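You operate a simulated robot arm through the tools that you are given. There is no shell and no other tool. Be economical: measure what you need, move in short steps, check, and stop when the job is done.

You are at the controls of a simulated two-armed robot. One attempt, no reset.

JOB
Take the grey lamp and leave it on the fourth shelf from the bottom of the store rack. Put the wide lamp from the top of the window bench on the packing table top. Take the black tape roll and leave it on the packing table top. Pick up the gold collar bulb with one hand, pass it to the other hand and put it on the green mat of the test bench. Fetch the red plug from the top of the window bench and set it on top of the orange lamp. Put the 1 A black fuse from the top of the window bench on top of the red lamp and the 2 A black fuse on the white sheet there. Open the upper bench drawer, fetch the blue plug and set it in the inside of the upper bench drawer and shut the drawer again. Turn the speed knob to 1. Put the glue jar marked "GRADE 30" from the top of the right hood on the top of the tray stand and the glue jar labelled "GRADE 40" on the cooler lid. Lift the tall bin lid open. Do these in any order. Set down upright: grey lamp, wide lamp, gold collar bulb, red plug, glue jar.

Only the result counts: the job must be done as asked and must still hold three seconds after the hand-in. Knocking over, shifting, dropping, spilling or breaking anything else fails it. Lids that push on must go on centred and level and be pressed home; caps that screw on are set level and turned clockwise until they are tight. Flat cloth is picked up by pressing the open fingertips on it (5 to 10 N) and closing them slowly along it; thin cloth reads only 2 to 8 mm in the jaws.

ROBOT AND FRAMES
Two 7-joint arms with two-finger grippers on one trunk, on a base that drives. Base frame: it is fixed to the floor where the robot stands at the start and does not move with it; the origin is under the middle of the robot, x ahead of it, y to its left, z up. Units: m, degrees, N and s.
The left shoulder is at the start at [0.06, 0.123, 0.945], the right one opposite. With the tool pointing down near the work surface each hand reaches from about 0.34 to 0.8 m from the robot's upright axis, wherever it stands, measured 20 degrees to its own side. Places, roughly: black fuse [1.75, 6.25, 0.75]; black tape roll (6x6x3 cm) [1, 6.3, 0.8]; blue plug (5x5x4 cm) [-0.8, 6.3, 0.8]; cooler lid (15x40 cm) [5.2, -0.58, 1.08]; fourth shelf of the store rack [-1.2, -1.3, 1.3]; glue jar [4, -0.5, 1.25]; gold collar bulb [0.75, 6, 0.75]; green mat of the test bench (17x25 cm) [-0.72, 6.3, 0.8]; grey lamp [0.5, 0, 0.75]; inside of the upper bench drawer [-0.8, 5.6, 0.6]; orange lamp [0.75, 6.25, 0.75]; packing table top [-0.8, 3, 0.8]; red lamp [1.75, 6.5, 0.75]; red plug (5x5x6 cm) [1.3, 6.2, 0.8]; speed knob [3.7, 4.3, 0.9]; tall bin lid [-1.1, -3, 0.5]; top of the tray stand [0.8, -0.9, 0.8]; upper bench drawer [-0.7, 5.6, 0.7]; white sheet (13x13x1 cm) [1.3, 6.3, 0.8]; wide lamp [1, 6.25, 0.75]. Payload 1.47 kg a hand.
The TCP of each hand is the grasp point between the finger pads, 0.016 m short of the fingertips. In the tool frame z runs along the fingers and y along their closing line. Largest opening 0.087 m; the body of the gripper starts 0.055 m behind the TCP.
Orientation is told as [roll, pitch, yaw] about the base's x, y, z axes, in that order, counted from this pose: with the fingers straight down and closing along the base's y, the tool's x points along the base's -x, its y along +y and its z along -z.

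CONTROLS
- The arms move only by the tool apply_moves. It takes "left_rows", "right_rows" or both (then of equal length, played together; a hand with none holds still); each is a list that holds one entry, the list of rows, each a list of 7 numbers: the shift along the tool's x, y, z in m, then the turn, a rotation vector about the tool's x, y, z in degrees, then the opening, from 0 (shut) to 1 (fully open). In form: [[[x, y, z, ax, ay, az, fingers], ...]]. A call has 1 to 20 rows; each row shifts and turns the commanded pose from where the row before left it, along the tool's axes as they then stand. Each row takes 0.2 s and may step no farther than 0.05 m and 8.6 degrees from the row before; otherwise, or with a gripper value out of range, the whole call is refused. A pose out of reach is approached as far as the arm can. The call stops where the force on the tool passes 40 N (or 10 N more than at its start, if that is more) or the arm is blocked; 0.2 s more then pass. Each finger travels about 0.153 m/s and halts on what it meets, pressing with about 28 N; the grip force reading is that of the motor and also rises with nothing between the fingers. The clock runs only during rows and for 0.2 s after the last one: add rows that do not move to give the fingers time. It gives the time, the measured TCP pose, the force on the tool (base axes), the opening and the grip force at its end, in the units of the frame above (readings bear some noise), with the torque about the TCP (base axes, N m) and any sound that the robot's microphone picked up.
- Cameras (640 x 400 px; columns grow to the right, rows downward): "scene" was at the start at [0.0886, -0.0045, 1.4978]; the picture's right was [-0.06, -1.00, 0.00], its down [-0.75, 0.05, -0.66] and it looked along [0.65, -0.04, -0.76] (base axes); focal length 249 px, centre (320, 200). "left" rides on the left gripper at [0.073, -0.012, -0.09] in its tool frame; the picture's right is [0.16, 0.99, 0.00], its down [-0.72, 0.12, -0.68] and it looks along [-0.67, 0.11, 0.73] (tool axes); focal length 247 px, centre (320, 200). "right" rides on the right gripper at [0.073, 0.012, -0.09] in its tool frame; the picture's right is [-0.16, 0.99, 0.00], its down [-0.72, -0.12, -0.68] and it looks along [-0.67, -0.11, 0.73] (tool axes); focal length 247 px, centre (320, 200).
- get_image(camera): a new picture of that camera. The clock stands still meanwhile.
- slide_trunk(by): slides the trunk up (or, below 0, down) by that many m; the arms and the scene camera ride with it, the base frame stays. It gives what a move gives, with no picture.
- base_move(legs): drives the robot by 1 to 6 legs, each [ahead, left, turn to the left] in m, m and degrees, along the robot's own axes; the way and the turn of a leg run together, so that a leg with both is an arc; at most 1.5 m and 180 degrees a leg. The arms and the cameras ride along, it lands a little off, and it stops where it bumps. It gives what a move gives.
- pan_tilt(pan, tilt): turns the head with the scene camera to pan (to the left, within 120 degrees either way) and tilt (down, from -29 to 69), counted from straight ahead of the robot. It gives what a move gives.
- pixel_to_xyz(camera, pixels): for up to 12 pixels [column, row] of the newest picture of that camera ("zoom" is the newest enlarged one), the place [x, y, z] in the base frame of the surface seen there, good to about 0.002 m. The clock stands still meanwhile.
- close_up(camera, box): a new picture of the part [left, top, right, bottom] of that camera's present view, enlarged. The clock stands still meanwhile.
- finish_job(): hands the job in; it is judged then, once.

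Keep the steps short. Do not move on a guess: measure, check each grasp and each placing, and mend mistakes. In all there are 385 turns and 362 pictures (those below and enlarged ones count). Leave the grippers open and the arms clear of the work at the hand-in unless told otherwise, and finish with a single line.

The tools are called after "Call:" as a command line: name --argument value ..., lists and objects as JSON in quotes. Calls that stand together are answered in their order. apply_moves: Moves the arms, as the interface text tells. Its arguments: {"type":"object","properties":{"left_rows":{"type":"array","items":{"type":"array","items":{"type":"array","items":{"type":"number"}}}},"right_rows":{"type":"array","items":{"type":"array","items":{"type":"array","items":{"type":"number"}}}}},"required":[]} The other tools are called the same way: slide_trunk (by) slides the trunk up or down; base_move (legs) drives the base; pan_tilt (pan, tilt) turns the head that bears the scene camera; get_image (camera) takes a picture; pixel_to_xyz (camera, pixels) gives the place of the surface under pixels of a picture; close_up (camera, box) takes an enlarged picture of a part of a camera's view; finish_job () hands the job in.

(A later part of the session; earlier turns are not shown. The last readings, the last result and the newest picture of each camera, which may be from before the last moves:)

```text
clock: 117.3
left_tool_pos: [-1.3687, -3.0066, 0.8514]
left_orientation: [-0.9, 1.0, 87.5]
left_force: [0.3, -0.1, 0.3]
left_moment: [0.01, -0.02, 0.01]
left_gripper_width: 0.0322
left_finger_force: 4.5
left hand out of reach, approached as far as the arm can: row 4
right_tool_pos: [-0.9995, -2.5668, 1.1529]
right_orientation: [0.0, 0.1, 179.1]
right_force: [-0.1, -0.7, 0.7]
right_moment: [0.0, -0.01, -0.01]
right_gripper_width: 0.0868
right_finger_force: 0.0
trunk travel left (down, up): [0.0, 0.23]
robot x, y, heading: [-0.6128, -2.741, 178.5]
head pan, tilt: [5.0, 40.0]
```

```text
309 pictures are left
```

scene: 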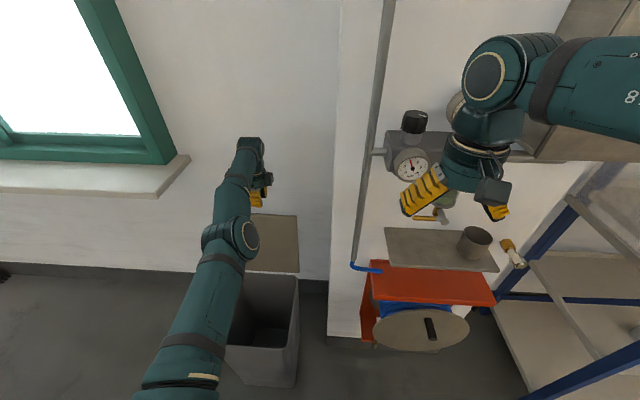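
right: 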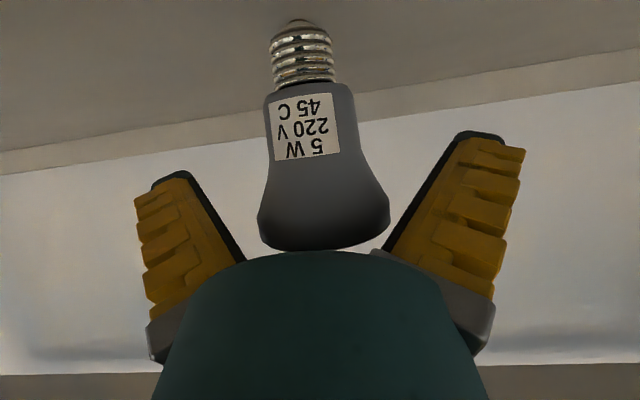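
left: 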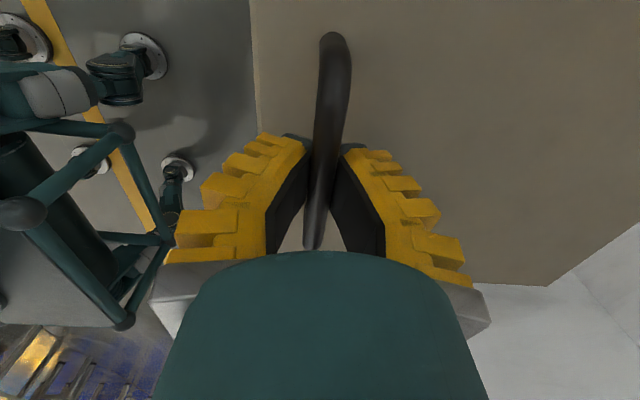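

The lid stays open by itself. I'll raise the trunk, back away and re-check.

Call:
slide_trunk --by 0.1

Call:
base_move --legs '[[-0.5, 0, 0]]'

Call:
get_image --camera "scene"

```text
clock: 118.7
left_tool_pos: [-1.3673, -3.0064, 0.9515]
left_orientation: [-0.9, 1.0, 87.5]
left_force: [0.4, 1.2, -1.1]
left_moment: [0.02, -0.01, 0.0]
left_gripper_width: 0.0323
left_finger_force: 4.7
right_tool_pos: [-0.9994, -2.5683, 1.2527]
right_orientation: [-0.2, 0.1, 179.2]
right_force: [0.8, 0.5, -0.5]
right_moment: [0.01, 0.0, 0.03]
right_gripper_width: 0.0873
right_finger_force: 0.1
trunk travel left (down, up): [-0.1, 0.13]
robot x, y, heading: [-0.6099, -2.7454, 178.9]
head pan, tilt: [5.0, 40.0]
```

```text
clock: 121.7
left_tool_pos: [-0.858, -3.0034, 0.9519]
left_orientation: [-0.8, 1.0, 86.0]
left_force: [-0.9, 0.8, -0.2]
left_moment: [0.0, 0.01, 0.01]
left_gripper_width: 0.0326
left_finger_force: 4.5
right_tool_pos: [-0.4771, -2.5767, 1.253]
right_orientation: [-0.1, -0.1, 177.6]
right_force: [0.3, -0.3, 0.3]
right_moment: [0.02, 0.0, 0.02]
right_gripper_width: 0.0872
right_finger_force: 0.0
trunk travel left (down, up): [-0.1, 0.13]
robot x, y, heading: [-0.0944, -2.757, 177.3]
head pan, tilt: [5.0, 40.0]
```

```text
308 pictures are left
```

scene: 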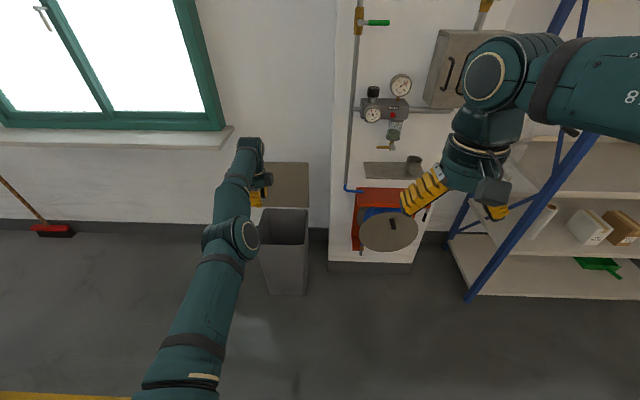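

The bin is open. I'll restore the left hand's posture, then turn around to view the area toward the hood and cooler (x 4–5, y -0.5).

Call:
apply_moves --left_rows '[[[0.02, 0, 0, 0, 0, -8.2, 0.5], [0, 0, 0, 0, 0, -8.2, 0.7], [0, 0, 0, 0, 0, -8.2, 1], [0, 0, 0, 0, 0, -8.2, 1], [0, 0, 0, 0, 0, -8.2, 1], [0, 0, 0, 0, 0, -8.2, 1], [0, 0, 0, 0, 0, -8.2, 1], [0, 0, 0, 0, 0, -8.2, 1], [0, 0, 0, 0, 0, -8.2, 1], [0, 0, 0, 0, 0, -8.2, 1], [0, 0, 0, 0, 0, -8.2, 1], [0.04, 0, -0.02, 0, 0, 0, 1], [0.04, 0, -0.02, 0, 0, 0, 1], [0.04, 0, -0.02, 0, 0, 0, 1], [0.04, 0, -0.02, 0, 0, 0, 1], [0.04, 0, -0.02, 0, 0, 0, 1], [0.04, 0, -0.02, 0, 0, 0, 1], [0.04, 0, -0.02, 0, 0, 0, 1], [0.03, 0, 0, 0, 0, 0, 1]]]'

Call:
base_move --legs '[[0, 0, 150]]'

Call:
pan_tilt --pan 30 --tilt 20

Call:
get_image --camera "scene"

Call:
pan_tilt --pan 85 --tilt 20

Call:
get_image --camera "scene"

```text
clock: 125.7
left_tool_pos: [-0.7979, -3.0856, 1.1553]
left_orientation: [0.9, 1.0, 176.1]
left_force: [0.2, 0.4, 0.1]
left_moment: [0.02, 0.04, 0.01]
left_gripper_width: 0.0869
left_finger_force: 0.0
left hand out of reach, approached as far as the arm can: row 2, 12, 13, 14, 15, 16, 17, 18, 19
right_tool_pos: [-0.4777, -2.5763, 1.2528]
right_orientation: [-0.1, 0.1, 177.7]
right_force: [-0.1, 0.8, -1.1]
right_moment: [-0.02, 0.0, -0.04]
right_gripper_width: 0.087
right_finger_force: 0.1
trunk travel left (down, up): [-0.1, 0.13]
robot x, y, heading: [-0.0919, -2.7581, 177.3]
head pan, tilt: [5.0, 40.0]
```

```text
clock: 132.2
left_tool_pos: [0.6762, -2.8674, 1.1551]
left_orientation: [0.9, 1.0, -36.6]
left_force: [0.5, 0.2, 1.2]
left_moment: [-0.02, 0.0, 0.0]
left_gripper_width: 0.0868
left_finger_force: 0.1
right_tool_pos: [0.1296, -3.123, 1.2532]
right_orientation: [-0.1, 0.0, -35.1]
right_force: [-0.1, 0.4, -0.3]
right_moment: [-0.01, -0.01, 0.01]
right_gripper_width: 0.0871
right_finger_force: 0.0
trunk travel left (down, up): [-0.1, 0.13]
robot x, y, heading: [-0.091, -2.7612, -35.3]
head pan, tilt: [5.0, 40.0]
```

```text
clock: 133.0
left_tool_pos: [0.6769, -2.8679, 1.1537]
left_orientation: [1.0, 1.1, -36.6]
left_force: [0.0, 0.8, 0.4]
left_moment: [0.02, 0.02, 0.0]
left_gripper_width: 0.0872
left_finger_force: 0.1
right_tool_pos: [0.1295, -3.1226, 1.2534]
right_orientation: [0.0, 0.0, -35.2]
right_force: [-0.1, -0.5, -0.5]
right_moment: [0.04, -0.01, -0.02]
right_gripper_width: 0.0869
right_finger_force: 0.0
trunk travel left (down, up): [-0.1, 0.13]
robot x, y, heading: [-0.0943, -2.7586, -35.5]
head pan, tilt: [30.0, 20.0]
```

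```text
307 pictures are left
```

scene: 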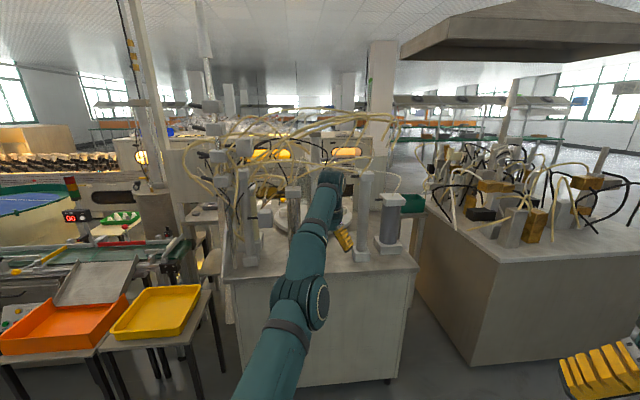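

```text
clock: 134.3
left_tool_pos: [0.6763, -2.8668, 1.1549]
left_orientation: [0.9, 1.0, -36.6]
left_force: [0.7, -0.9, -1.1]
left_moment: [0.02, 0.0, 0.02]
left_gripper_width: 0.0868
left_finger_force: 0.1
right_tool_pos: [0.1306, -3.1231, 1.2531]
right_orientation: [-0.1, 0.0, -35.2]
right_force: [-0.8, 0.4, -0.1]
right_moment: [0.03, 0.01, -0.01]
right_gripper_width: 0.0868
right_finger_force: 0.1
trunk travel left (down, up): [-0.1, 0.13]
robot x, y, heading: [-0.0947, -2.7582, -35.6]
head pan, tilt: [85.0, 20.0]
```

```text
306 pictures are left
```

scene: 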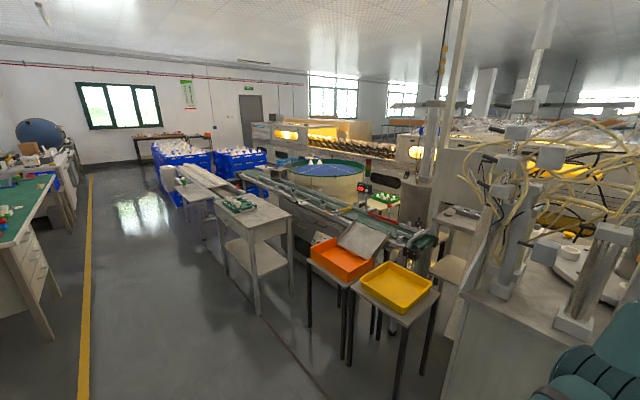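

The left hand is near a machine at the side, so I'll draw it in. I'll also map the floor with a few measured pixels.

Call:
pixel_to_xyz --camera "scene" --pixels '[[400, 290], [340, 265], [280, 220], [420, 155], [300, 135], [330, 170], [470, 215], [460, 265], [450, 300], [230, 155], [440, 240], [370, 205]]'

Call:
apply_moves --left_rows '[[[0.04, 0, 0, 0, 0, 0, 1], [0.04, 0, 0, 0, 0, 0, 1], [0.04, 0, 0, 0, 0, 0, 1], [0.04, 0, 0, 0, 0, 0, 1], [0.04, 0, 0, 0, 0, 0, 1], [0.04, 0, 0, 0, 0, 0, 1], [0.04, 0, 0, 0, 0, 0, 1]]]'

```text
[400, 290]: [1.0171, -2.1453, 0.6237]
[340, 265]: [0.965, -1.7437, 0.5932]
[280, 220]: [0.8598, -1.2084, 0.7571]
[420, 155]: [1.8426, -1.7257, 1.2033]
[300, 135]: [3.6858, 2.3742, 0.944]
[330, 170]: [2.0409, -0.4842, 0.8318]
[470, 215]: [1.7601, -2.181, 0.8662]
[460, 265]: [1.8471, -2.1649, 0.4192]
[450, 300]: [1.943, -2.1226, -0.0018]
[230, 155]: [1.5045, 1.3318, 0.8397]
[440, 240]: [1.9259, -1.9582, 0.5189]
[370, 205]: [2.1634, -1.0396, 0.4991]
```

```text
clock: 135.9
left_tool_pos: [0.6724, -2.7594, 1.2327]
left_orientation: [0.9, 0.9, -36.6]
left_force: [0.6, 0.2, 0.4]
left_moment: [-0.01, -0.04, 0.01]
left_gripper_width: 0.0872
left_finger_force: 0.2
left hand out of reach, approached as far as the arm can: row 1, 2, 3, 4, 5, 6, 7
right_tool_pos: [0.1303, -3.123, 1.2527]
right_orientation: [-0.1, 0.0, -35.2]
right_force: [0.0, 0.2, -0.5]
right_moment: [0.01, -0.02, 0.01]
right_gripper_width: 0.087
right_finger_force: 0.1
trunk travel left (down, up): [-0.1, 0.13]
robot x, y, heading: [-0.0905, -2.7618, -35.6]
head pan, tilt: [85.0, 20.0]
```

The left arm has an awkward elbow posture. I'll bring the hand down and inward, then back.

Call:
apply_moves --left_rows '[[[0, -0.03, 0.03, 0, 0, 0, 1], [0, -0.03, 0.03, 0, 0, 0, 1], [0, -0.03, 0.03, 0, 0, 0, 1], [0, -0.03, 0.03, 0, 0, 0, 1], [0, -0.03, 0.03, 0, 0, 0, 1], [0.02, -0.02, 0.02, 0, 0, 0, 1], [0.03, 0, 0, 0, 0, 0, 1], [0.03, 0, 0, 0, 0, 0, 1], [0.03, 0, 0, 0, 0, 0, 1]]]'

Call:
pan_tilt --pan 20 --tilt 40

Call:
get_image --camera "scene"

```text
clock: 137.9
left_tool_pos: [0.6754, -2.8947, 1.1254]
left_orientation: [0.9, 1.0, -36.6]
left_force: [0.7, -0.7, -0.3]
left_moment: [0.01, 0.01, -0.01]
left_gripper_width: 0.087
left_finger_force: 0.0
left hand out of reach, approached as far as the arm can: row 1, 2, 3, 4, 5, 6, 7, 8, 9
right_tool_pos: [0.1309, -3.1218, 1.2547]
right_orientation: [-0.2, 0.0, -35.1]
right_force: [-0.1, 0.4, 0.3]
right_moment: [0.02, 0.01, 0.04]
right_gripper_width: 0.0871
right_finger_force: 0.2
trunk travel left (down, up): [-0.1, 0.13]
robot x, y, heading: [-0.0936, -2.758, -35.4]
head pan, tilt: [85.0, 20.0]
```

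```text
clock: 139.2
left_tool_pos: [0.6761, -2.8945, 1.127]
left_orientation: [0.9, 1.1, -36.6]
left_force: [-0.5, 0.8, -0.3]
left_moment: [0.02, 0.0, 0.0]
left_gripper_width: 0.0872
left_finger_force: 0.1
right_tool_pos: [0.1307, -3.1215, 1.2531]
right_orientation: [-0.2, 0.0, -35.2]
right_force: [0.1, -0.3, -0.3]
right_moment: [-0.02, 0.03, 0.0]
right_gripper_width: 0.0869
right_finger_force: 0.1
trunk travel left (down, up): [-0.1, 0.13]
robot x, y, heading: [-0.0938, -2.757, -35.6]
head pan, tilt: [20.0, 40.0]
```

```text
305 pictures are left
```

scene: 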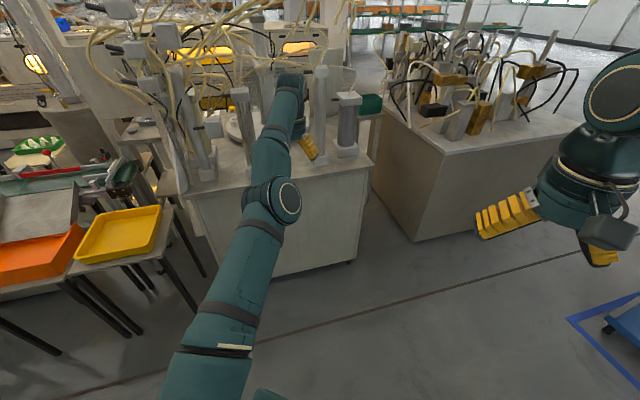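

The left wrist is wound to a joint limit by my earlier manoeuvre. I'll back off for room and retrace the turns to unwind it.

Call:
base_move --legs '[[-0.3, 0, 0]]'

Call:
apply_moves --left_rows '[[[0, 0, 0, 0, 0, 8.2, 1], [0, 0, 0, 0, 0, 8.2, 1], [0, 0, 0, 0, 0, 8.2, 1], [0, 0, 0, 0, 0, 8.2, 1], [0, 0, 0, 0, 0, 8.2, 1], [0, 0, 0, 0, 0, 8.2, 1], [0, 0, 0, 0, 0, 8.2, 1], [0, 0, 0, 0, 0, 8.2, 1], [0, 0, 0, 0, 0, 8.2, 1], [0, 0, 0, 0, 0, 8.2, 1], [0, 0, 0, 0, 0, 8, 1]]]'

Call:
apply_moves --left_rows '[[[0, 0, 0, -8, 0, 0, 1], [0, 0, 0, -8, 0, 0, 1], [0, 0, 0, -8, 0, 0, 1], [0, 0, 0, -8, 0, 0, 1], [0, 0, 0, -8, 0, 0, 1], [0, 0, 0, -8, 0, 0, 1], [0, 0, 0, -8, 0, 0, 1], [0, 0, 0, -8, 0, 0, 1], [0, 0, 0, -8, 0, 0, 1]]]'

```text
clock: 141.3
left_tool_pos: [0.436, -2.7256, 1.127]
left_orientation: [0.9, 1.0, -36.6]
left_force: [0.7, -0.1, 0.7]
left_moment: [-0.05, -0.01, 0.02]
left_gripper_width: 0.0871
left_finger_force: 0.1
right_tool_pos: [-0.1099, -2.9514, 1.2544]
right_orientation: [0.0, 0.0, -35.4]
right_force: [-0.5, 0.8, 0.5]
right_moment: [-0.02, -0.03, 0.01]
right_gripper_width: 0.0868
right_finger_force: 0.1
trunk travel left (down, up): [-0.1, 0.13]
robot x, y, heading: [-0.3302, -2.585, -35.4]
head pan, tilt: [20.0, 40.0]
```

```text
clock: 143.7
left_tool_pos: [0.4374, -2.7271, 1.1265]
left_orientation: [-1.1, 0.8, -126.9]
left_force: [0.2, -0.5, -0.2]
left_moment: [-0.04, -0.05, 0.01]
left_gripper_width: 0.0871
left_finger_force: 0.1
right_tool_pos: [-0.1093, -2.9524, 1.2535]
right_orientation: [0.0, 0.0, -35.2]
right_force: [0.0, -0.6, -1.0]
right_moment: [-0.02, -0.01, 0.0]
right_gripper_width: 0.0871
right_finger_force: 0.1
trunk travel left (down, up): [-0.1, 0.13]
robot x, y, heading: [-0.3317, -2.589, -35.5]
head pan, tilt: [20.0, 40.0]
```

```text
clock: 145.7
left_tool_pos: [0.6225, -2.7912, 1.1882]
left_orientation: [71.0, 0.9, -126.7]
left_force: [-0.4, -0.4, -0.3]
left_moment: [-0.03, 0.03, 0.03]
left_gripper_width: 0.0872
left_finger_force: 0.0
left hand out of reach, approached as far as the arm can: row 1, 2, 3, 4, 5, 6, 7, 8, 9
right_tool_pos: [-0.1089, -2.952, 1.2539]
right_orientation: [-0.1, 0.0, -35.3]
right_force: [0.4, -0.3, -0.4]
right_moment: [-0.02, -0.01, 0.0]
right_gripper_width: 0.087
right_finger_force: 0.0
trunk travel left (down, up): [-0.1, 0.13]
robot x, y, heading: [-0.3312, -2.588, -35.8]
head pan, tilt: [20.0, 40.0]
```

Call:
apply_moves --left_rows '[[[0, 0, 0, 0, 0, -8.2, 1], [0, 0, 0, 0, 0, -8.2, 1], [0, 0, 0, 0, 0, -8.2, 1], [0, 0, 0, 0, 0, -8.2, 1], [0, 0, 0, 0, 0, -8.2, 1], [0, 0, 0, 0, 0, -8.2, 1], [0, 0, 0, 0, 0, -8.2, 1], [0, 0, 0, 0, 0, -8.2, 1], [0, 0, 0, 0, 0, -8.2, 1], [0, 0, 0, 0, 0, -8.2, 1], [0, 0, 0, 0, 0, -8, 1], [0, 0, 0, 0, 8, 0, 1], [0, 0, 0, 0, 8, 0, 1], [0, 0, 0, 0, 8, 0, 1], [0, 0, 0, 0, 8, 0, 1], [0, 0, 0, 0, 8, 0, 1], [0, 0, 0, 0, 8, 0, 1], [0, 0, 0, 0, 8, 0, 1], [0, 0, 0, 0, 8, 0, 1], [0, 0, 0, 0, 7, 0, 1]]]'

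Call:
get_image --camera "scene"

```text
clock: 149.9
left_tool_pos: [0.4307, -2.7147, 1.132]
left_orientation: [1.1, -0.7, -36.9]
left_force: [-0.8, 0.5, -0.2]
left_moment: [0.04, -0.04, 0.0]
left_gripper_width: 0.0869
left_finger_force: 0.1
left hand out of reach, approached as far as the arm can: row 12, 13, 14, 15, 16, 17, 18, 19, 20
right_tool_pos: [-0.1107, -2.9508, 1.2547]
right_orientation: [0.0, 0.0, -35.4]
right_force: [-0.3, 0.5, -0.8]
right_moment: [0.0, -0.05, -0.01]
right_gripper_width: 0.087
right_finger_force: 0.1
trunk travel left (down, up): [-0.1, 0.13]
robot x, y, heading: [-0.3303, -2.5859, -35.7]
head pan, tilt: [20.0, 40.0]
```

```text
304 pictures are left
```

scene: 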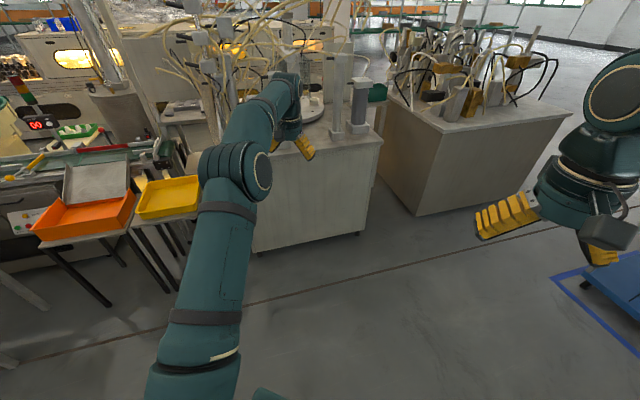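

The same wrist limit shows up. I'll go back to the turned hand (yaw 90), where the arm was free, and fold the elbow from there.

Call:
apply_moves --left_rows '[[[0, 0, 0, 0, 0, 8.2, 1], [0, 0, 0, 0, 0, 8.2, 1], [0, 0, 0, 0, 0, 8.2, 1], [0, 0, 0, 0, 0, 8.2, 1], [0, 0, 0, 0, 0, 8.2, 1], [0, 0, 0, 0, 0, 8.2, 1], [0, 0, 0, 0, 0, 8.2, 1], [0, 0, 0, 0, 0, 8.2, 1], [0, 0, 0, 0, 0, 8.2, 1], [0, 0, 0, 0, 0, 8.2, 1], [0, 0, 0, 0, 0, 8, 1], [0, -0.04, 0, 0, 0, 0, 1], [0, -0.04, 0, 0, 0, 0, 1], [0, -0.04, 0, 0, 0, 0, 1], [0, -0.04, 0, 0, 0, 0, 1], [0, -0.04, 0, 0, 0, 0, 1], [0, -0.04, 0, 0, 0, 0, 1]]]'

Call:
get_image --camera "scene"

```text
clock: 153.5
left_tool_pos: [0.2408, -2.5687, 1.1289]
left_orientation: [0.0, 0.9, -126.7]
left_force: [0.6, -0.3, 0.1]
left_moment: [-0.02, 0.01, -0.02]
left_gripper_width: 0.0868
left_finger_force: 0.0
right_tool_pos: [-0.1095, -2.9515, 1.2533]
right_orientation: [0.0, -0.1, -35.4]
right_force: [-0.1, -0.5, 0.5]
right_moment: [-0.03, -0.03, -0.03]
right_gripper_width: 0.0869
right_finger_force: 0.1
trunk travel left (down, up): [-0.1, 0.13]
robot x, y, heading: [-0.3311, -2.5897, -35.5]
head pan, tilt: [20.0, 40.0]
```

```text
303 pictures are left
```

scene: 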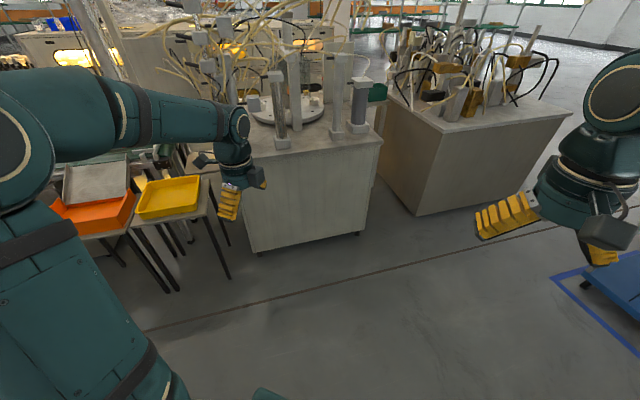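

The arm folds well in this posture. Now I'll unroll the wrist.

Call:
apply_moves --left_rows '[[[0, 0, 0, 0, 0, -8.2, 1], [0, 0, 0, 0, 0, -8.2, 1], [0, 0, 0, 0, 0, -8.2, 1], [0, 0, 0, 0, 0, -8.2, 1], [0, 0, 0, 0, 0, -8.2, 1], [0, 0, 0, 0, 0, -8.2, 1], [0, 0, 0, 0, 0, -8.2, 1], [0, 0, 0, 0, 0, -8.2, 1], [0, 0, 0, 0, 0, -8.2, 1], [0, 0, 0, 0, 0, -8.2, 1], [0, 0, 0, 0, 0, -8, 1], [0.02, -0.04, 0, 0, 0, 0, 1], [0.02, -0.04, 0, 0, 0, 0, 1], [0.02, -0.04, 0, 0, 0, 0, 1]]]'

```text
clock: 156.5
left_tool_pos: [0.1191, -2.6309, 1.1321]
left_orientation: [0.9, 0.0, -36.8]
left_force: [-0.1, -0.1, 0.2]
left_moment: [-0.01, -0.01, -0.02]
left_gripper_width: 0.0869
left_finger_force: 0.0
right_tool_pos: [-0.1098, -2.9517, 1.2546]
right_orientation: [-0.1, 0.0, -35.4]
right_force: [0.0, -0.5, -0.6]
right_moment: [0.01, 0.01, -0.02]
right_gripper_width: 0.0871
right_finger_force: 0.1
trunk travel left (down, up): [-0.1, 0.13]
robot x, y, heading: [-0.33, -2.5871, -35.5]
head pan, tilt: [20.0, 40.0]
```

The left arm is restored. I'll measure the machines ahead to plan a path eastwards.

Call:
pan_tilt --pan 35 --tilt 25

Call:
get_image --camera "scene"

Call:
pixel_to_xyz --camera "scene" --pixels '[[200, 200], [300, 200], [400, 210], [360, 290], [440, 270], [250, 330], [100, 110], [60, 100], [340, 110], [560, 200], [150, 330], [330, 150]]'

```text
clock: 157.2
left_tool_pos: [0.1196, -2.6298, 1.1308]
left_orientation: [1.0, 0.1, -36.7]
left_force: [0.6, -0.1, 0.8]
left_moment: [0.03, 0.01, -0.02]
left_gripper_width: 0.0872
left_finger_force: 0.0
right_tool_pos: [-0.1082, -2.9524, 1.2545]
right_orientation: [-0.2, 0.0, -35.3]
right_force: [-0.2, 0.4, 0.3]
right_moment: [0.0, -0.03, -0.01]
right_gripper_width: 0.087
right_finger_force: 0.1
trunk travel left (down, up): [-0.1, 0.13]
robot x, y, heading: [-0.3308, -2.59, -35.5]
head pan, tilt: [35.0, 25.0]
```

```text
302 pictures are left
```

scene: 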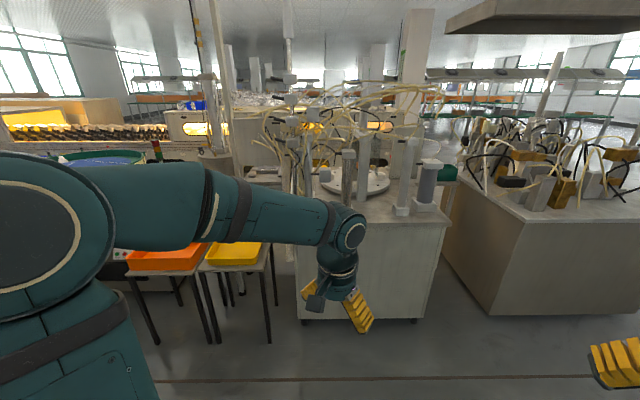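

```text
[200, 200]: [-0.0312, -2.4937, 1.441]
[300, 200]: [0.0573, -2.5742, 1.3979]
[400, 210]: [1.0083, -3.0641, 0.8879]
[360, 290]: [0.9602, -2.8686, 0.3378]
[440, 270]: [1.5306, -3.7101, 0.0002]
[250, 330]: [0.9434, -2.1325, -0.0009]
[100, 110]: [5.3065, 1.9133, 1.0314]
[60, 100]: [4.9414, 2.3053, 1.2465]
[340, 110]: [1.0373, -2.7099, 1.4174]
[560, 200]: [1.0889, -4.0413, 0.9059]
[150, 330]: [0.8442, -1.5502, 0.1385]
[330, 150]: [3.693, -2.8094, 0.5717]
```

There is a gap between the two machine counters. I'll go look along it, at y ≈ -3.5.

Call:
base_move --legs '[[0, 0, 35.5], [0, -0.9, 0]]'

Call:
slide_trunk --by 0.13

Call:
pan_tilt --pan 5 --tilt 20

Call:
get_image --camera "scene"

```text
clock: 166.9
left_tool_pos: [0.0576, -3.227, 1.1316]
left_orientation: [0.9, 0.1, -0.8]
left_force: [0.5, -0.1, 0.1]
left_moment: [-0.01, 0.01, 0.03]
left_gripper_width: 0.087
left_finger_force: 0.2
right_tool_pos: [0.0629, -3.6233, 1.2534]
right_orientation: [0.0, 0.0, 0.7]
right_force: [0.2, 1.3, -0.8]
right_moment: [0.0, 0.0, 0.0]
right_gripper_width: 0.0871
right_finger_force: 0.0
trunk travel left (down, up): [-0.1, 0.13]
robot x, y, heading: [-0.3305, -3.4576, 0.4]
head pan, tilt: [35.0, 25.0]
```

```text
clock: 168.5
left_tool_pos: [0.0584, -3.2274, 1.2613]
left_orientation: [1.0, 0.1, -0.9]
left_force: [1.2, -0.5, 0.4]
left_moment: [0.0, -0.03, -0.01]
left_gripper_width: 0.0869
left_finger_force: 0.0
right_tool_pos: [0.0631, -3.6217, 1.3842]
right_orientation: [-0.2, 0.0, 0.6]
right_force: [0.7, -0.9, -0.5]
right_moment: [-0.03, -0.04, -0.01]
right_gripper_width: 0.087
right_finger_force: 0.0
trunk travel left (down, up): [-0.23, 0.0]
robot x, y, heading: [-0.3335, -3.4654, 0.4]
head pan, tilt: [35.0, 25.0]
```

```text
clock: 169.5
left_tool_pos: [0.0591, -3.2268, 1.2611]
left_orientation: [1.0, 0.1, -0.8]
left_force: [0.1, -0.5, 0.5]
left_moment: [-0.01, -0.01, 0.0]
left_gripper_width: 0.0869
left_finger_force: 0.1
right_tool_pos: [0.0621, -3.6221, 1.3844]
right_orientation: [-0.1, 0.1, 0.7]
right_force: [0.1, 0.5, 0.4]
right_moment: [0.02, 0.0, 0.01]
right_gripper_width: 0.087
right_finger_force: 0.1
trunk travel left (down, up): [-0.23, 0.0]
robot x, y, heading: [-0.3314, -3.4597, 0.3]
head pan, tilt: [5.0, 20.0]
```

```text
301 pictures are left
```

scene: 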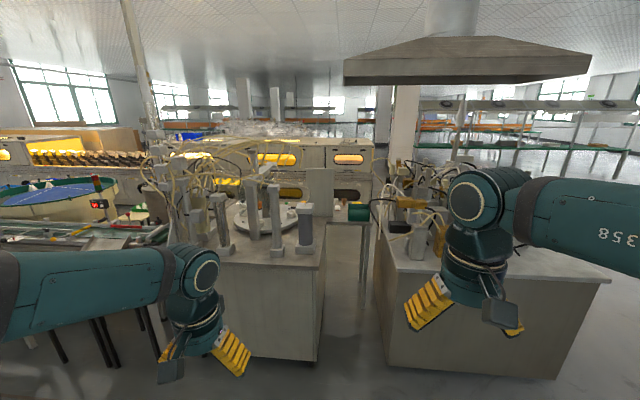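

Call:
pixel_to_xyz --camera "scene" --pixels '[[318, 330], [388, 330], [345, 270], [370, 160], [350, 160], [360, 215], [300, 150], [345, 250], [326, 280], [378, 250], [355, 290], [215, 150]]'

Call:
close_up --camera "scene" --box '[240, 110, 440, 235]'

```text
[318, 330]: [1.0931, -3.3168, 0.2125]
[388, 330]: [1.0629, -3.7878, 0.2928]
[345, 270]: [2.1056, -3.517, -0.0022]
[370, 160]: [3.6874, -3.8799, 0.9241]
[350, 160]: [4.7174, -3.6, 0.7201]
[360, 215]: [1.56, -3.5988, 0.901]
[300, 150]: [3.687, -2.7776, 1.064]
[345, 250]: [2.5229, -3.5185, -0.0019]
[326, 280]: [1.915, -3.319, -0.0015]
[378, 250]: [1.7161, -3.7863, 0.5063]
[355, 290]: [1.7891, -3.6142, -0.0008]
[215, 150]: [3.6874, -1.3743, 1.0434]
```

```text
3.20 times, centred on (340, 172) of scene
```

zoom: 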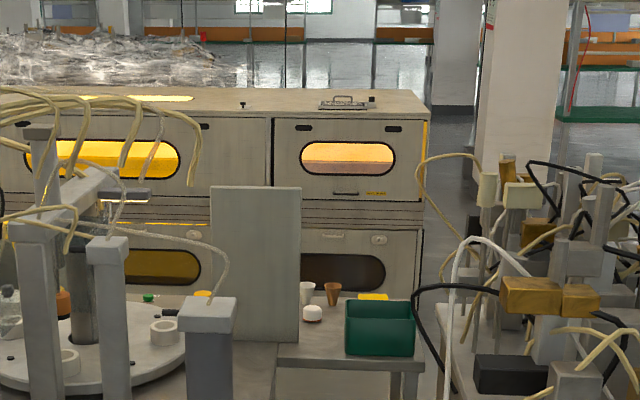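

The gap is blocked by a small table. I'll look further right, around the second machine.

Call:
pan_tilt --pan -45 --tilt 20

Call:
get_image --camera "scene"

```text
clock: 170.6
left_tool_pos: [0.0592, -3.2278, 1.2618]
left_orientation: [0.8, 0.1, -0.8]
left_force: [-0.5, 0.1, -0.7]
left_moment: [0.0, 0.01, 0.0]
left_gripper_width: 0.0872
left_finger_force: 0.1
right_tool_pos: [0.0636, -3.6223, 1.3837]
right_orientation: [-0.2, 0.0, 0.7]
right_force: [-0.3, 0.5, 0.0]
right_moment: [-0.01, -0.04, -0.01]
right_gripper_width: 0.0868
right_finger_force: 0.1
trunk travel left (down, up): [-0.23, 0.0]
robot x, y, heading: [-0.3318, -3.4581, 0.1]
head pan, tilt: [-45.0, 20.0]
```

```text
299 pictures are left
```

scene: 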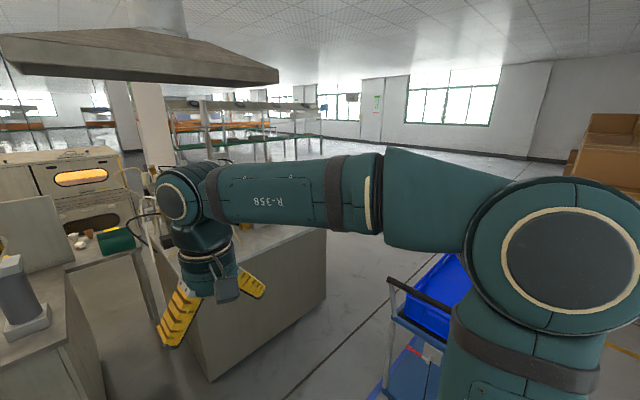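

Call:
pixel_to_xyz --camera "scene" --pixels '[[210, 375], [322, 290], [322, 235], [388, 390], [390, 290], [340, 300], [330, 160], [400, 150], [300, 180], [430, 360], [90, 215], [230, 150]]'

Call:
pan_tilt --pan -70 --tilt 40

Call:
get_image --camera "scene"

```text
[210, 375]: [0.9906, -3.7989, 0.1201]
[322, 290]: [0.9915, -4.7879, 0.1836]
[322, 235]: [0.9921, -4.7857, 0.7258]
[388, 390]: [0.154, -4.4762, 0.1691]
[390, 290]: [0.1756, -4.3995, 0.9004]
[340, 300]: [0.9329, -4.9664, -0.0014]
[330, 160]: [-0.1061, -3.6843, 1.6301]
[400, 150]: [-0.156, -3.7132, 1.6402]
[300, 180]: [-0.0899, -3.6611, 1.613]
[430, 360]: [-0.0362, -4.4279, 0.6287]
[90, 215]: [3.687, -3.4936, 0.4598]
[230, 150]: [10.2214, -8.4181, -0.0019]
```

```text
clock: 171.5
left_tool_pos: [0.0593, -3.2266, 1.2611]
left_orientation: [1.0, 0.1, -0.7]
left_force: [-0.3, 0.4, -0.1]
left_moment: [-0.01, 0.01, 0.0]
left_gripper_width: 0.0869
left_finger_force: 0.2
right_tool_pos: [0.0625, -3.6243, 1.3834]
right_orientation: [-0.1, 0.1, 0.5]
right_force: [-0.4, 0.1, -0.1]
right_moment: [0.01, 0.01, -0.02]
right_gripper_width: 0.0867
right_finger_force: 0.0
trunk travel left (down, up): [-0.23, 0.0]
robot x, y, heading: [-0.3307, -3.4597, 0.1]
head pan, tilt: [-70.0, 40.0]
```

```text
298 pictures are left
```

scene: 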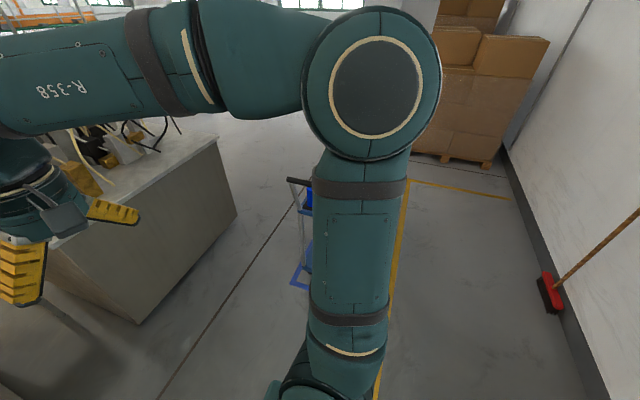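

South is open. I'll measure the trolley, the boxes and the wall for a path west of the trolley.

Call:
pixel_to_xyz --camera "scene" --pixels '[[465, 165], [418, 155], [450, 250], [300, 285], [290, 182], [308, 205], [548, 290], [425, 190], [505, 155], [240, 150], [225, 215]]'

```text
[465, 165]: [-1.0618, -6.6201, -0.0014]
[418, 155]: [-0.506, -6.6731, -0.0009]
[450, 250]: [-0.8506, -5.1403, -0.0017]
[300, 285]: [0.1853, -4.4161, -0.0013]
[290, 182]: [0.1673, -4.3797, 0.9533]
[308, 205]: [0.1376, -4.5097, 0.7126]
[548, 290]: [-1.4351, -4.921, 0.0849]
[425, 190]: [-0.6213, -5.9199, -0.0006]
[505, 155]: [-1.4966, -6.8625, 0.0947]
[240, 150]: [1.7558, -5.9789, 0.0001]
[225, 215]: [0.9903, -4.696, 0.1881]
```

Call:
pan_tilt --pan 0 --tilt 69

Call:
get_image --camera "scene"

Call:
pixel_to_xyz --camera "scene" --pixels '[[320, 330], [240, 330], [400, 330], [320, 300], [200, 380], [440, 380]]'

```text
clock: 172.9
left_tool_pos: [0.0592, -3.2276, 1.2613]
left_orientation: [0.8, 0.1, -0.8]
left_force: [0.0, 0.0, 0.5]
left_moment: [-0.02, 0.02, 0.05]
left_gripper_width: 0.0872
left_finger_force: 0.0
right_tool_pos: [0.0621, -3.6229, 1.3839]
right_orientation: [0.0, 0.0, 0.6]
right_force: [-0.1, -1.0, 0.0]
right_moment: [0.0, 0.06, -0.02]
right_gripper_width: 0.0869
right_finger_force: 0.0
trunk travel left (down, up): [-0.23, 0.0]
robot x, y, heading: [-0.3298, -3.4618, 0.2]
head pan, tilt: [0.0, 68.8]
```

```text
297 pictures are left
```

scene: 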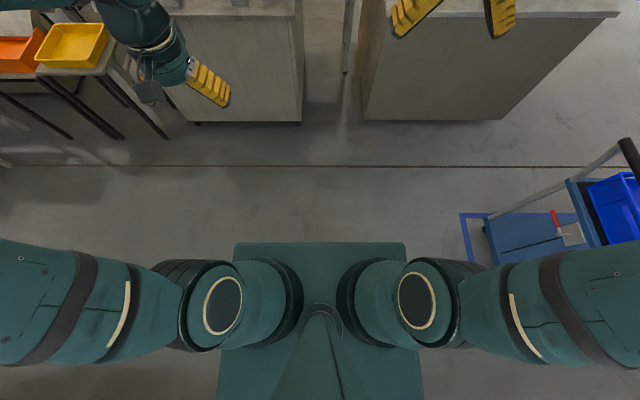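

```text
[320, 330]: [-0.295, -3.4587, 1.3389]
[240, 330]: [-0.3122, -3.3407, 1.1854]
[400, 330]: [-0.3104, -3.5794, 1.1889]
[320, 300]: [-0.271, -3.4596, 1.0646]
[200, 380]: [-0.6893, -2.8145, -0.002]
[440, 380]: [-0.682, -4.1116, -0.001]
```

Call:
pixel_to_xyz --camera "scene" --pixels '[[320, 246], [238, 246], [404, 246], [245, 255], [225, 390], [415, 390], [485, 225], [578, 245], [600, 180], [90, 270], [630, 150], [540, 350]]'

```text
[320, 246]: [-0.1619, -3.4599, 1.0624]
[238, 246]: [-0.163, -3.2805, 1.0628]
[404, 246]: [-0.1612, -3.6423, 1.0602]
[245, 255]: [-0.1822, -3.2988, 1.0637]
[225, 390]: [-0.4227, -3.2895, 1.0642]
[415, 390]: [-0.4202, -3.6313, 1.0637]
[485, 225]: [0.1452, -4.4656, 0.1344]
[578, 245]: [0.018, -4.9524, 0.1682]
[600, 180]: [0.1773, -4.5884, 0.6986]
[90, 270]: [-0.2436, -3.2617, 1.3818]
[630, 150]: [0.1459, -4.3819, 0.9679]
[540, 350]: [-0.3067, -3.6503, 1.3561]
```

The robot is narrow, about ±0.18 m at the torso. I'll pass between the trolley (x ≤ 0.2) and machine 2 (x ≥ 0.99), facing west so the hands stay over the trolley side, and then continue east.

Call:
base_move --legs '[[0, 0, 180], [-0.9, 0, 0]]'

Call:
pan_tilt --pan 100 --tilt 35

Call:
get_image --camera "scene"

```text
clock: 184.8
left_tool_pos: [0.1545, -3.7247, 1.2619]
left_orientation: [0.9, 0.1, 175.7]
left_force: [1.0, 0.5, -0.3]
left_moment: [-0.01, 0.05, -0.05]
left_gripper_width: 0.0868
left_finger_force: 0.0
right_tool_pos: [0.1726, -3.3297, 1.3843]
right_orientation: [-0.1, -0.1, 177.2]
right_force: [0.4, -0.8, 0.7]
right_moment: [-0.01, 0.0, 0.05]
right_gripper_width: 0.0872
right_finger_force: 0.1
trunk travel left (down, up): [-0.23, 0.0]
robot x, y, heading: [0.5544, -3.5145, 176.8]
head pan, tilt: [0.0, 68.8]
```

```text
clock: 186.6
left_tool_pos: [0.1526, -3.7252, 1.2608]
left_orientation: [0.9, 0.0, 175.8]
left_force: [-0.1, -0.9, 0.5]
left_moment: [-0.02, 0.01, -0.01]
left_gripper_width: 0.0873
left_finger_force: 0.1
right_tool_pos: [0.1718, -3.3297, 1.3832]
right_orientation: [-0.2, -0.1, 177.1]
right_force: [0.1, 0.4, 0.1]
right_moment: [-0.02, 0.01, -0.02]
right_gripper_width: 0.0867
right_finger_force: 0.1
trunk travel left (down, up): [-0.23, 0.0]
robot x, y, heading: [0.5542, -3.5176, 176.9]
head pan, tilt: [100.0, 35.0]
```

```text
296 pictures are left
```

scene: 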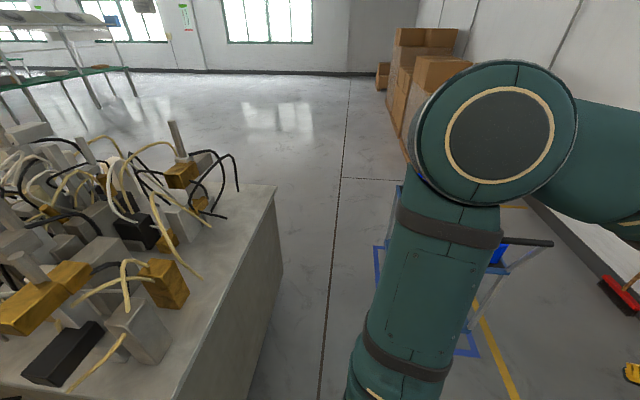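

The lane is clear. I'll correct the heading by 3° and strafe south to y ≈ -5.6.

Call:
base_move --legs '[[-0.04, 0, 3.2], [0, 1.1, 0], [0, 1.1, 0]]'

Call:
pan_tilt --pan 118 --tilt 25

Call:
get_image --camera "scene"

```text
clock: 206.5
left_tool_pos: [0.2192, -5.9403, 1.2622]
left_orientation: [0.9, 0.1, 178.9]
left_force: [-0.4, -0.4, 0.4]
left_moment: [0.02, 0.0, -0.01]
left_gripper_width: 0.0871
left_finger_force: 0.1
right_tool_pos: [0.2158, -5.5445, 1.3825]
right_orientation: [-0.1, 0.0, -179.6]
right_force: [0.4, 0.3, 1.0]
right_moment: [0.0, 0.01, -0.06]
right_gripper_width: 0.087
right_finger_force: 0.0
trunk travel left (down, up): [-0.23, 0.0]
robot x, y, heading: [0.6137, -5.7113, -179.9]
head pan, tilt: [100.0, 35.0]
```

```text
clock: 207.3
left_tool_pos: [0.2198, -5.941, 1.2612]
left_orientation: [0.9, 0.0, 178.8]
left_force: [-0.5, -0.4, -0.3]
left_moment: [0.04, -0.03, 0.01]
left_gripper_width: 0.087
left_finger_force: 0.0
right_tool_pos: [0.2164, -5.5448, 1.385]
right_orientation: [-0.1, -0.1, -179.7]
right_force: [0.2, -0.1, 0.2]
right_moment: [-0.02, 0.0, -0.01]
right_gripper_width: 0.0872
right_finger_force: 0.1
trunk travel left (down, up): [-0.23, 0.0]
robot x, y, heading: [0.6089, -5.711, -179.9]
head pan, tilt: [118.0, 25.0]
```

```text
295 pictures are left
```

scene: 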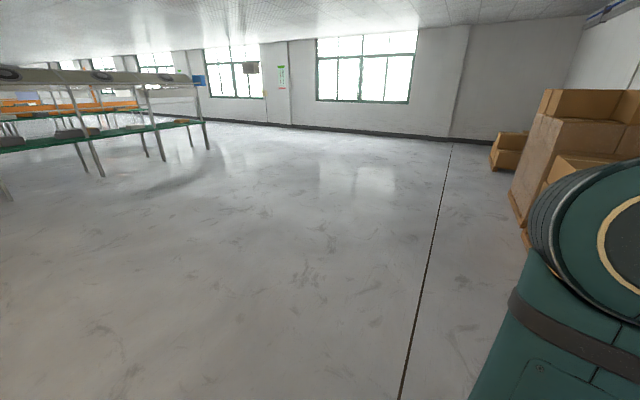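

Open floor. I'll turn to face east and look.

Call:
base_move --legs '[[0, 0, 150]]'

Call:
pan_tilt --pan 50 --tilt 20

Call:
get_image --camera "scene"

```text
clock: 213.8
left_tool_pos: [1.0639, -5.7079, 1.2617]
left_orientation: [0.8, 0.1, -31.2]
left_force: [0.2, 0.5, 0.7]
left_moment: [0.0, -0.02, -0.01]
left_gripper_width: 0.0873
left_finger_force: 0.0
right_tool_pos: [0.866, -6.0498, 1.3821]
right_orientation: [0.0, 0.0, -29.8]
right_force: [0.1, -0.2, 0.0]
right_moment: [0.01, 0.03, 0.01]
right_gripper_width: 0.087
right_finger_force: 0.1
trunk travel left (down, up): [-0.23, 0.0]
robot x, y, heading: [0.6108, -5.7084, -30.1]
head pan, tilt: [118.0, 25.0]
```

```text
clock: 215.2
left_tool_pos: [1.0639, -5.7064, 1.2604]
left_orientation: [0.9, 0.2, -31.2]
left_force: [0.2, 0.1, -0.8]
left_moment: [0.0, 0.01, 0.01]
left_gripper_width: 0.087
left_finger_force: 0.1
right_tool_pos: [0.8662, -6.0514, 1.3844]
right_orientation: [-0.2, 0.1, -29.8]
right_force: [-0.1, 0.1, 0.2]
right_moment: [-0.01, -0.02, 0.0]
right_gripper_width: 0.0869
right_finger_force: 0.2
trunk travel left (down, up): [-0.23, 0.0]
robot x, y, heading: [0.6099, -5.7095, -30.3]
head pan, tilt: [50.0, 20.0]
```

```text
294 pictures are left
```

scene: 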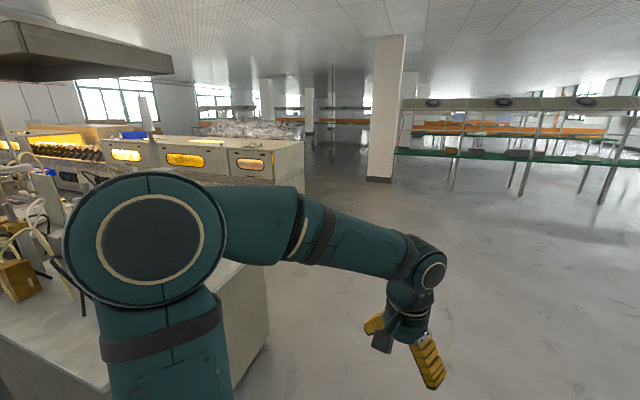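

I'll turn to heading 0 and drive to x ≈ 2.9, then face north to look along the oven front.

Call:
base_move --legs '[[0, 0, 30], [1.15, 0, 0], [1.15, 0, 0], [0, 0, 90]]'

Call:
pan_tilt --pan 0 --tilt 25

Call:
get_image --camera "scene"

```text
clock: 231.8
left_tool_pos: [2.6802, -5.2908, 1.2609]
left_orientation: [0.9, 0.1, 89.4]
left_force: [0.1, -0.5, -0.3]
left_moment: [-0.03, 0.02, 0.0]
left_gripper_width: 0.0869
left_finger_force: 0.0
right_tool_pos: [3.0753, -5.2851, 1.3828]
right_orientation: [-0.1, 0.0, 90.9]
right_force: [0.1, 0.3, 0.5]
right_moment: [0.01, 0.01, 0.04]
right_gripper_width: 0.0871
right_finger_force: 0.0
trunk travel left (down, up): [-0.23, 0.0]
robot x, y, heading: [2.9107, -5.6786, 90.4]
head pan, tilt: [50.0, 20.0]
```

```text
clock: 233.0
left_tool_pos: [2.6804, -5.2907, 1.2614]
left_orientation: [0.9, 0.1, 89.3]
left_force: [-0.6, -0.3, 0.4]
left_moment: [0.02, 0.01, 0.02]
left_gripper_width: 0.0871
left_finger_force: 0.1
right_tool_pos: [3.0751, -5.2853, 1.3837]
right_orientation: [-0.1, 0.0, 90.8]
right_force: [1.5, -0.5, 0.6]
right_moment: [-0.02, -0.01, -0.02]
right_gripper_width: 0.0871
right_finger_force: 0.1
trunk travel left (down, up): [-0.23, 0.0]
robot x, y, heading: [2.9158, -5.6786, 90.6]
head pan, tilt: [0.0, 25.0]
```

```text
293 pictures are left
```

scene: 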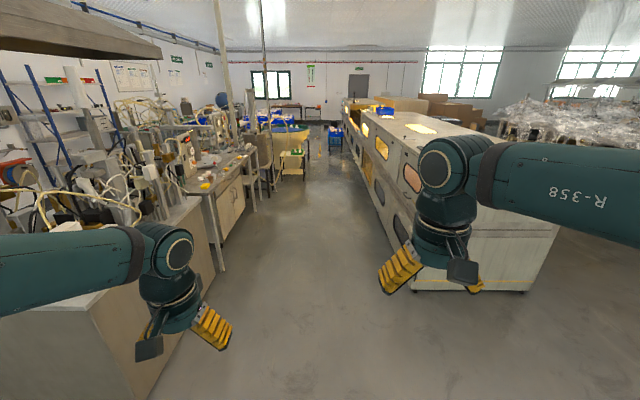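

There's a wide corridor along the oven. I'll measure its left edge and then drive north.

Call:
pixel_to_xyz --camera "scene" --pixels '[[245, 205], [272, 175], [300, 165], [308, 135], [395, 245], [375, 195], [350, 150], [222, 265], [405, 115], [470, 130]]'

Call:
base_move --legs '[[1.1, 0, 0], [1.1, 0, 0]]'

Call:
get_image --camera "scene"

```text
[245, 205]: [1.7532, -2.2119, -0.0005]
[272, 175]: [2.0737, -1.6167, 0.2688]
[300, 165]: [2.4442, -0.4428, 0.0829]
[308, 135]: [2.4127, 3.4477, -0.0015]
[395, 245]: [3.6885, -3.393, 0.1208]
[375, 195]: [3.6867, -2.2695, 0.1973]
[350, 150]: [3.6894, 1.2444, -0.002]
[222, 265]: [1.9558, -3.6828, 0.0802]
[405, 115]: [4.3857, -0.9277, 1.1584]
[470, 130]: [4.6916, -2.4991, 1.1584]
```

```text
clock: 243.9
left_tool_pos: [2.6445, -3.0909, 1.2601]
left_orientation: [0.9, 0.1, 90.1]
left_force: [0.1, 0.5, 0.4]
left_moment: [-0.02, 0.0, -0.02]
left_gripper_width: 0.0872
left_finger_force: 0.1
right_tool_pos: [3.0408, -3.0809, 1.3829]
right_orientation: [0.0, 0.0, 91.6]
right_force: [0.2, 0.1, 0.2]
right_moment: [0.0, 0.02, 0.01]
right_gripper_width: 0.0868
right_finger_force: 0.1
trunk travel left (down, up): [-0.23, 0.0]
robot x, y, heading: [2.8796, -3.4788, 91.0]
head pan, tilt: [0.0, 25.0]
```

```text
292 pictures are left
```

scene: 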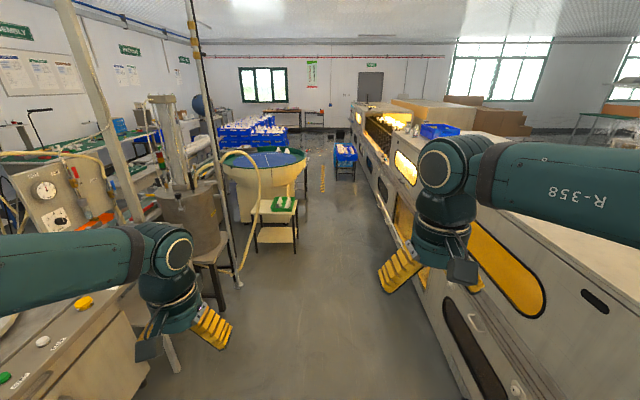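

Call:
base_move --legs '[[1.0, -0.06, -1], [1.0, -0.06, 0]]'

Call:
pan_tilt --pan -45 --tilt 30

Call:
get_image --camera "scene"

```text
clock: 253.9
left_tool_pos: [2.7716, -1.0905, 1.2614]
left_orientation: [1.0, 0.1, 89.0]
left_force: [-0.6, 0.2, 0.2]
left_moment: [-0.01, -0.01, 0.0]
left_gripper_width: 0.0871
left_finger_force: 0.0
right_tool_pos: [3.1669, -1.0875, 1.3838]
right_orientation: [-0.1, 0.0, 90.3]
right_force: [0.4, -0.6, -0.3]
right_moment: [-0.02, -0.04, -0.03]
right_gripper_width: 0.087
right_finger_force: 0.0
trunk travel left (down, up): [-0.23, 0.0]
robot x, y, heading: [3.0033, -1.4785, 90.0]
head pan, tilt: [0.0, 25.0]
```

```text
clock: 255.0
left_tool_pos: [2.7709, -1.0911, 1.2602]
left_orientation: [0.9, 0.2, 88.9]
left_force: [-1.0, 0.5, -0.4]
left_moment: [0.0, 0.01, 0.0]
left_gripper_width: 0.0874
left_finger_force: 0.0
right_tool_pos: [3.1674, -1.0878, 1.383]
right_orientation: [-0.1, 0.0, 90.4]
right_force: [0.0, -0.6, 0.2]
right_moment: [0.0, -0.02, 0.0]
right_gripper_width: 0.0872
right_finger_force: 0.1
trunk travel left (down, up): [-0.23, 0.0]
robot x, y, heading: [3.0013, -1.4856, 89.9]
head pan, tilt: [-45.0, 30.0]
```

```text
291 pictures are left
```

scene: 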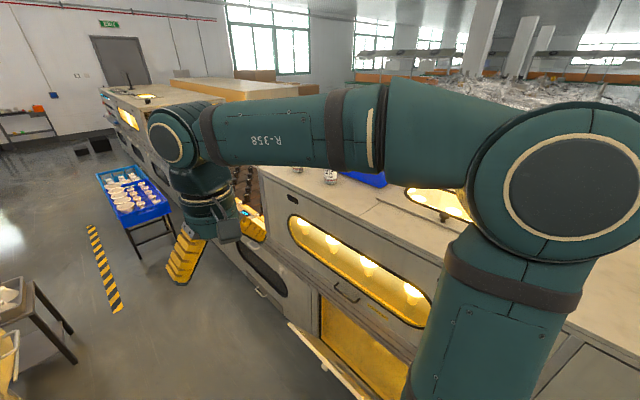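

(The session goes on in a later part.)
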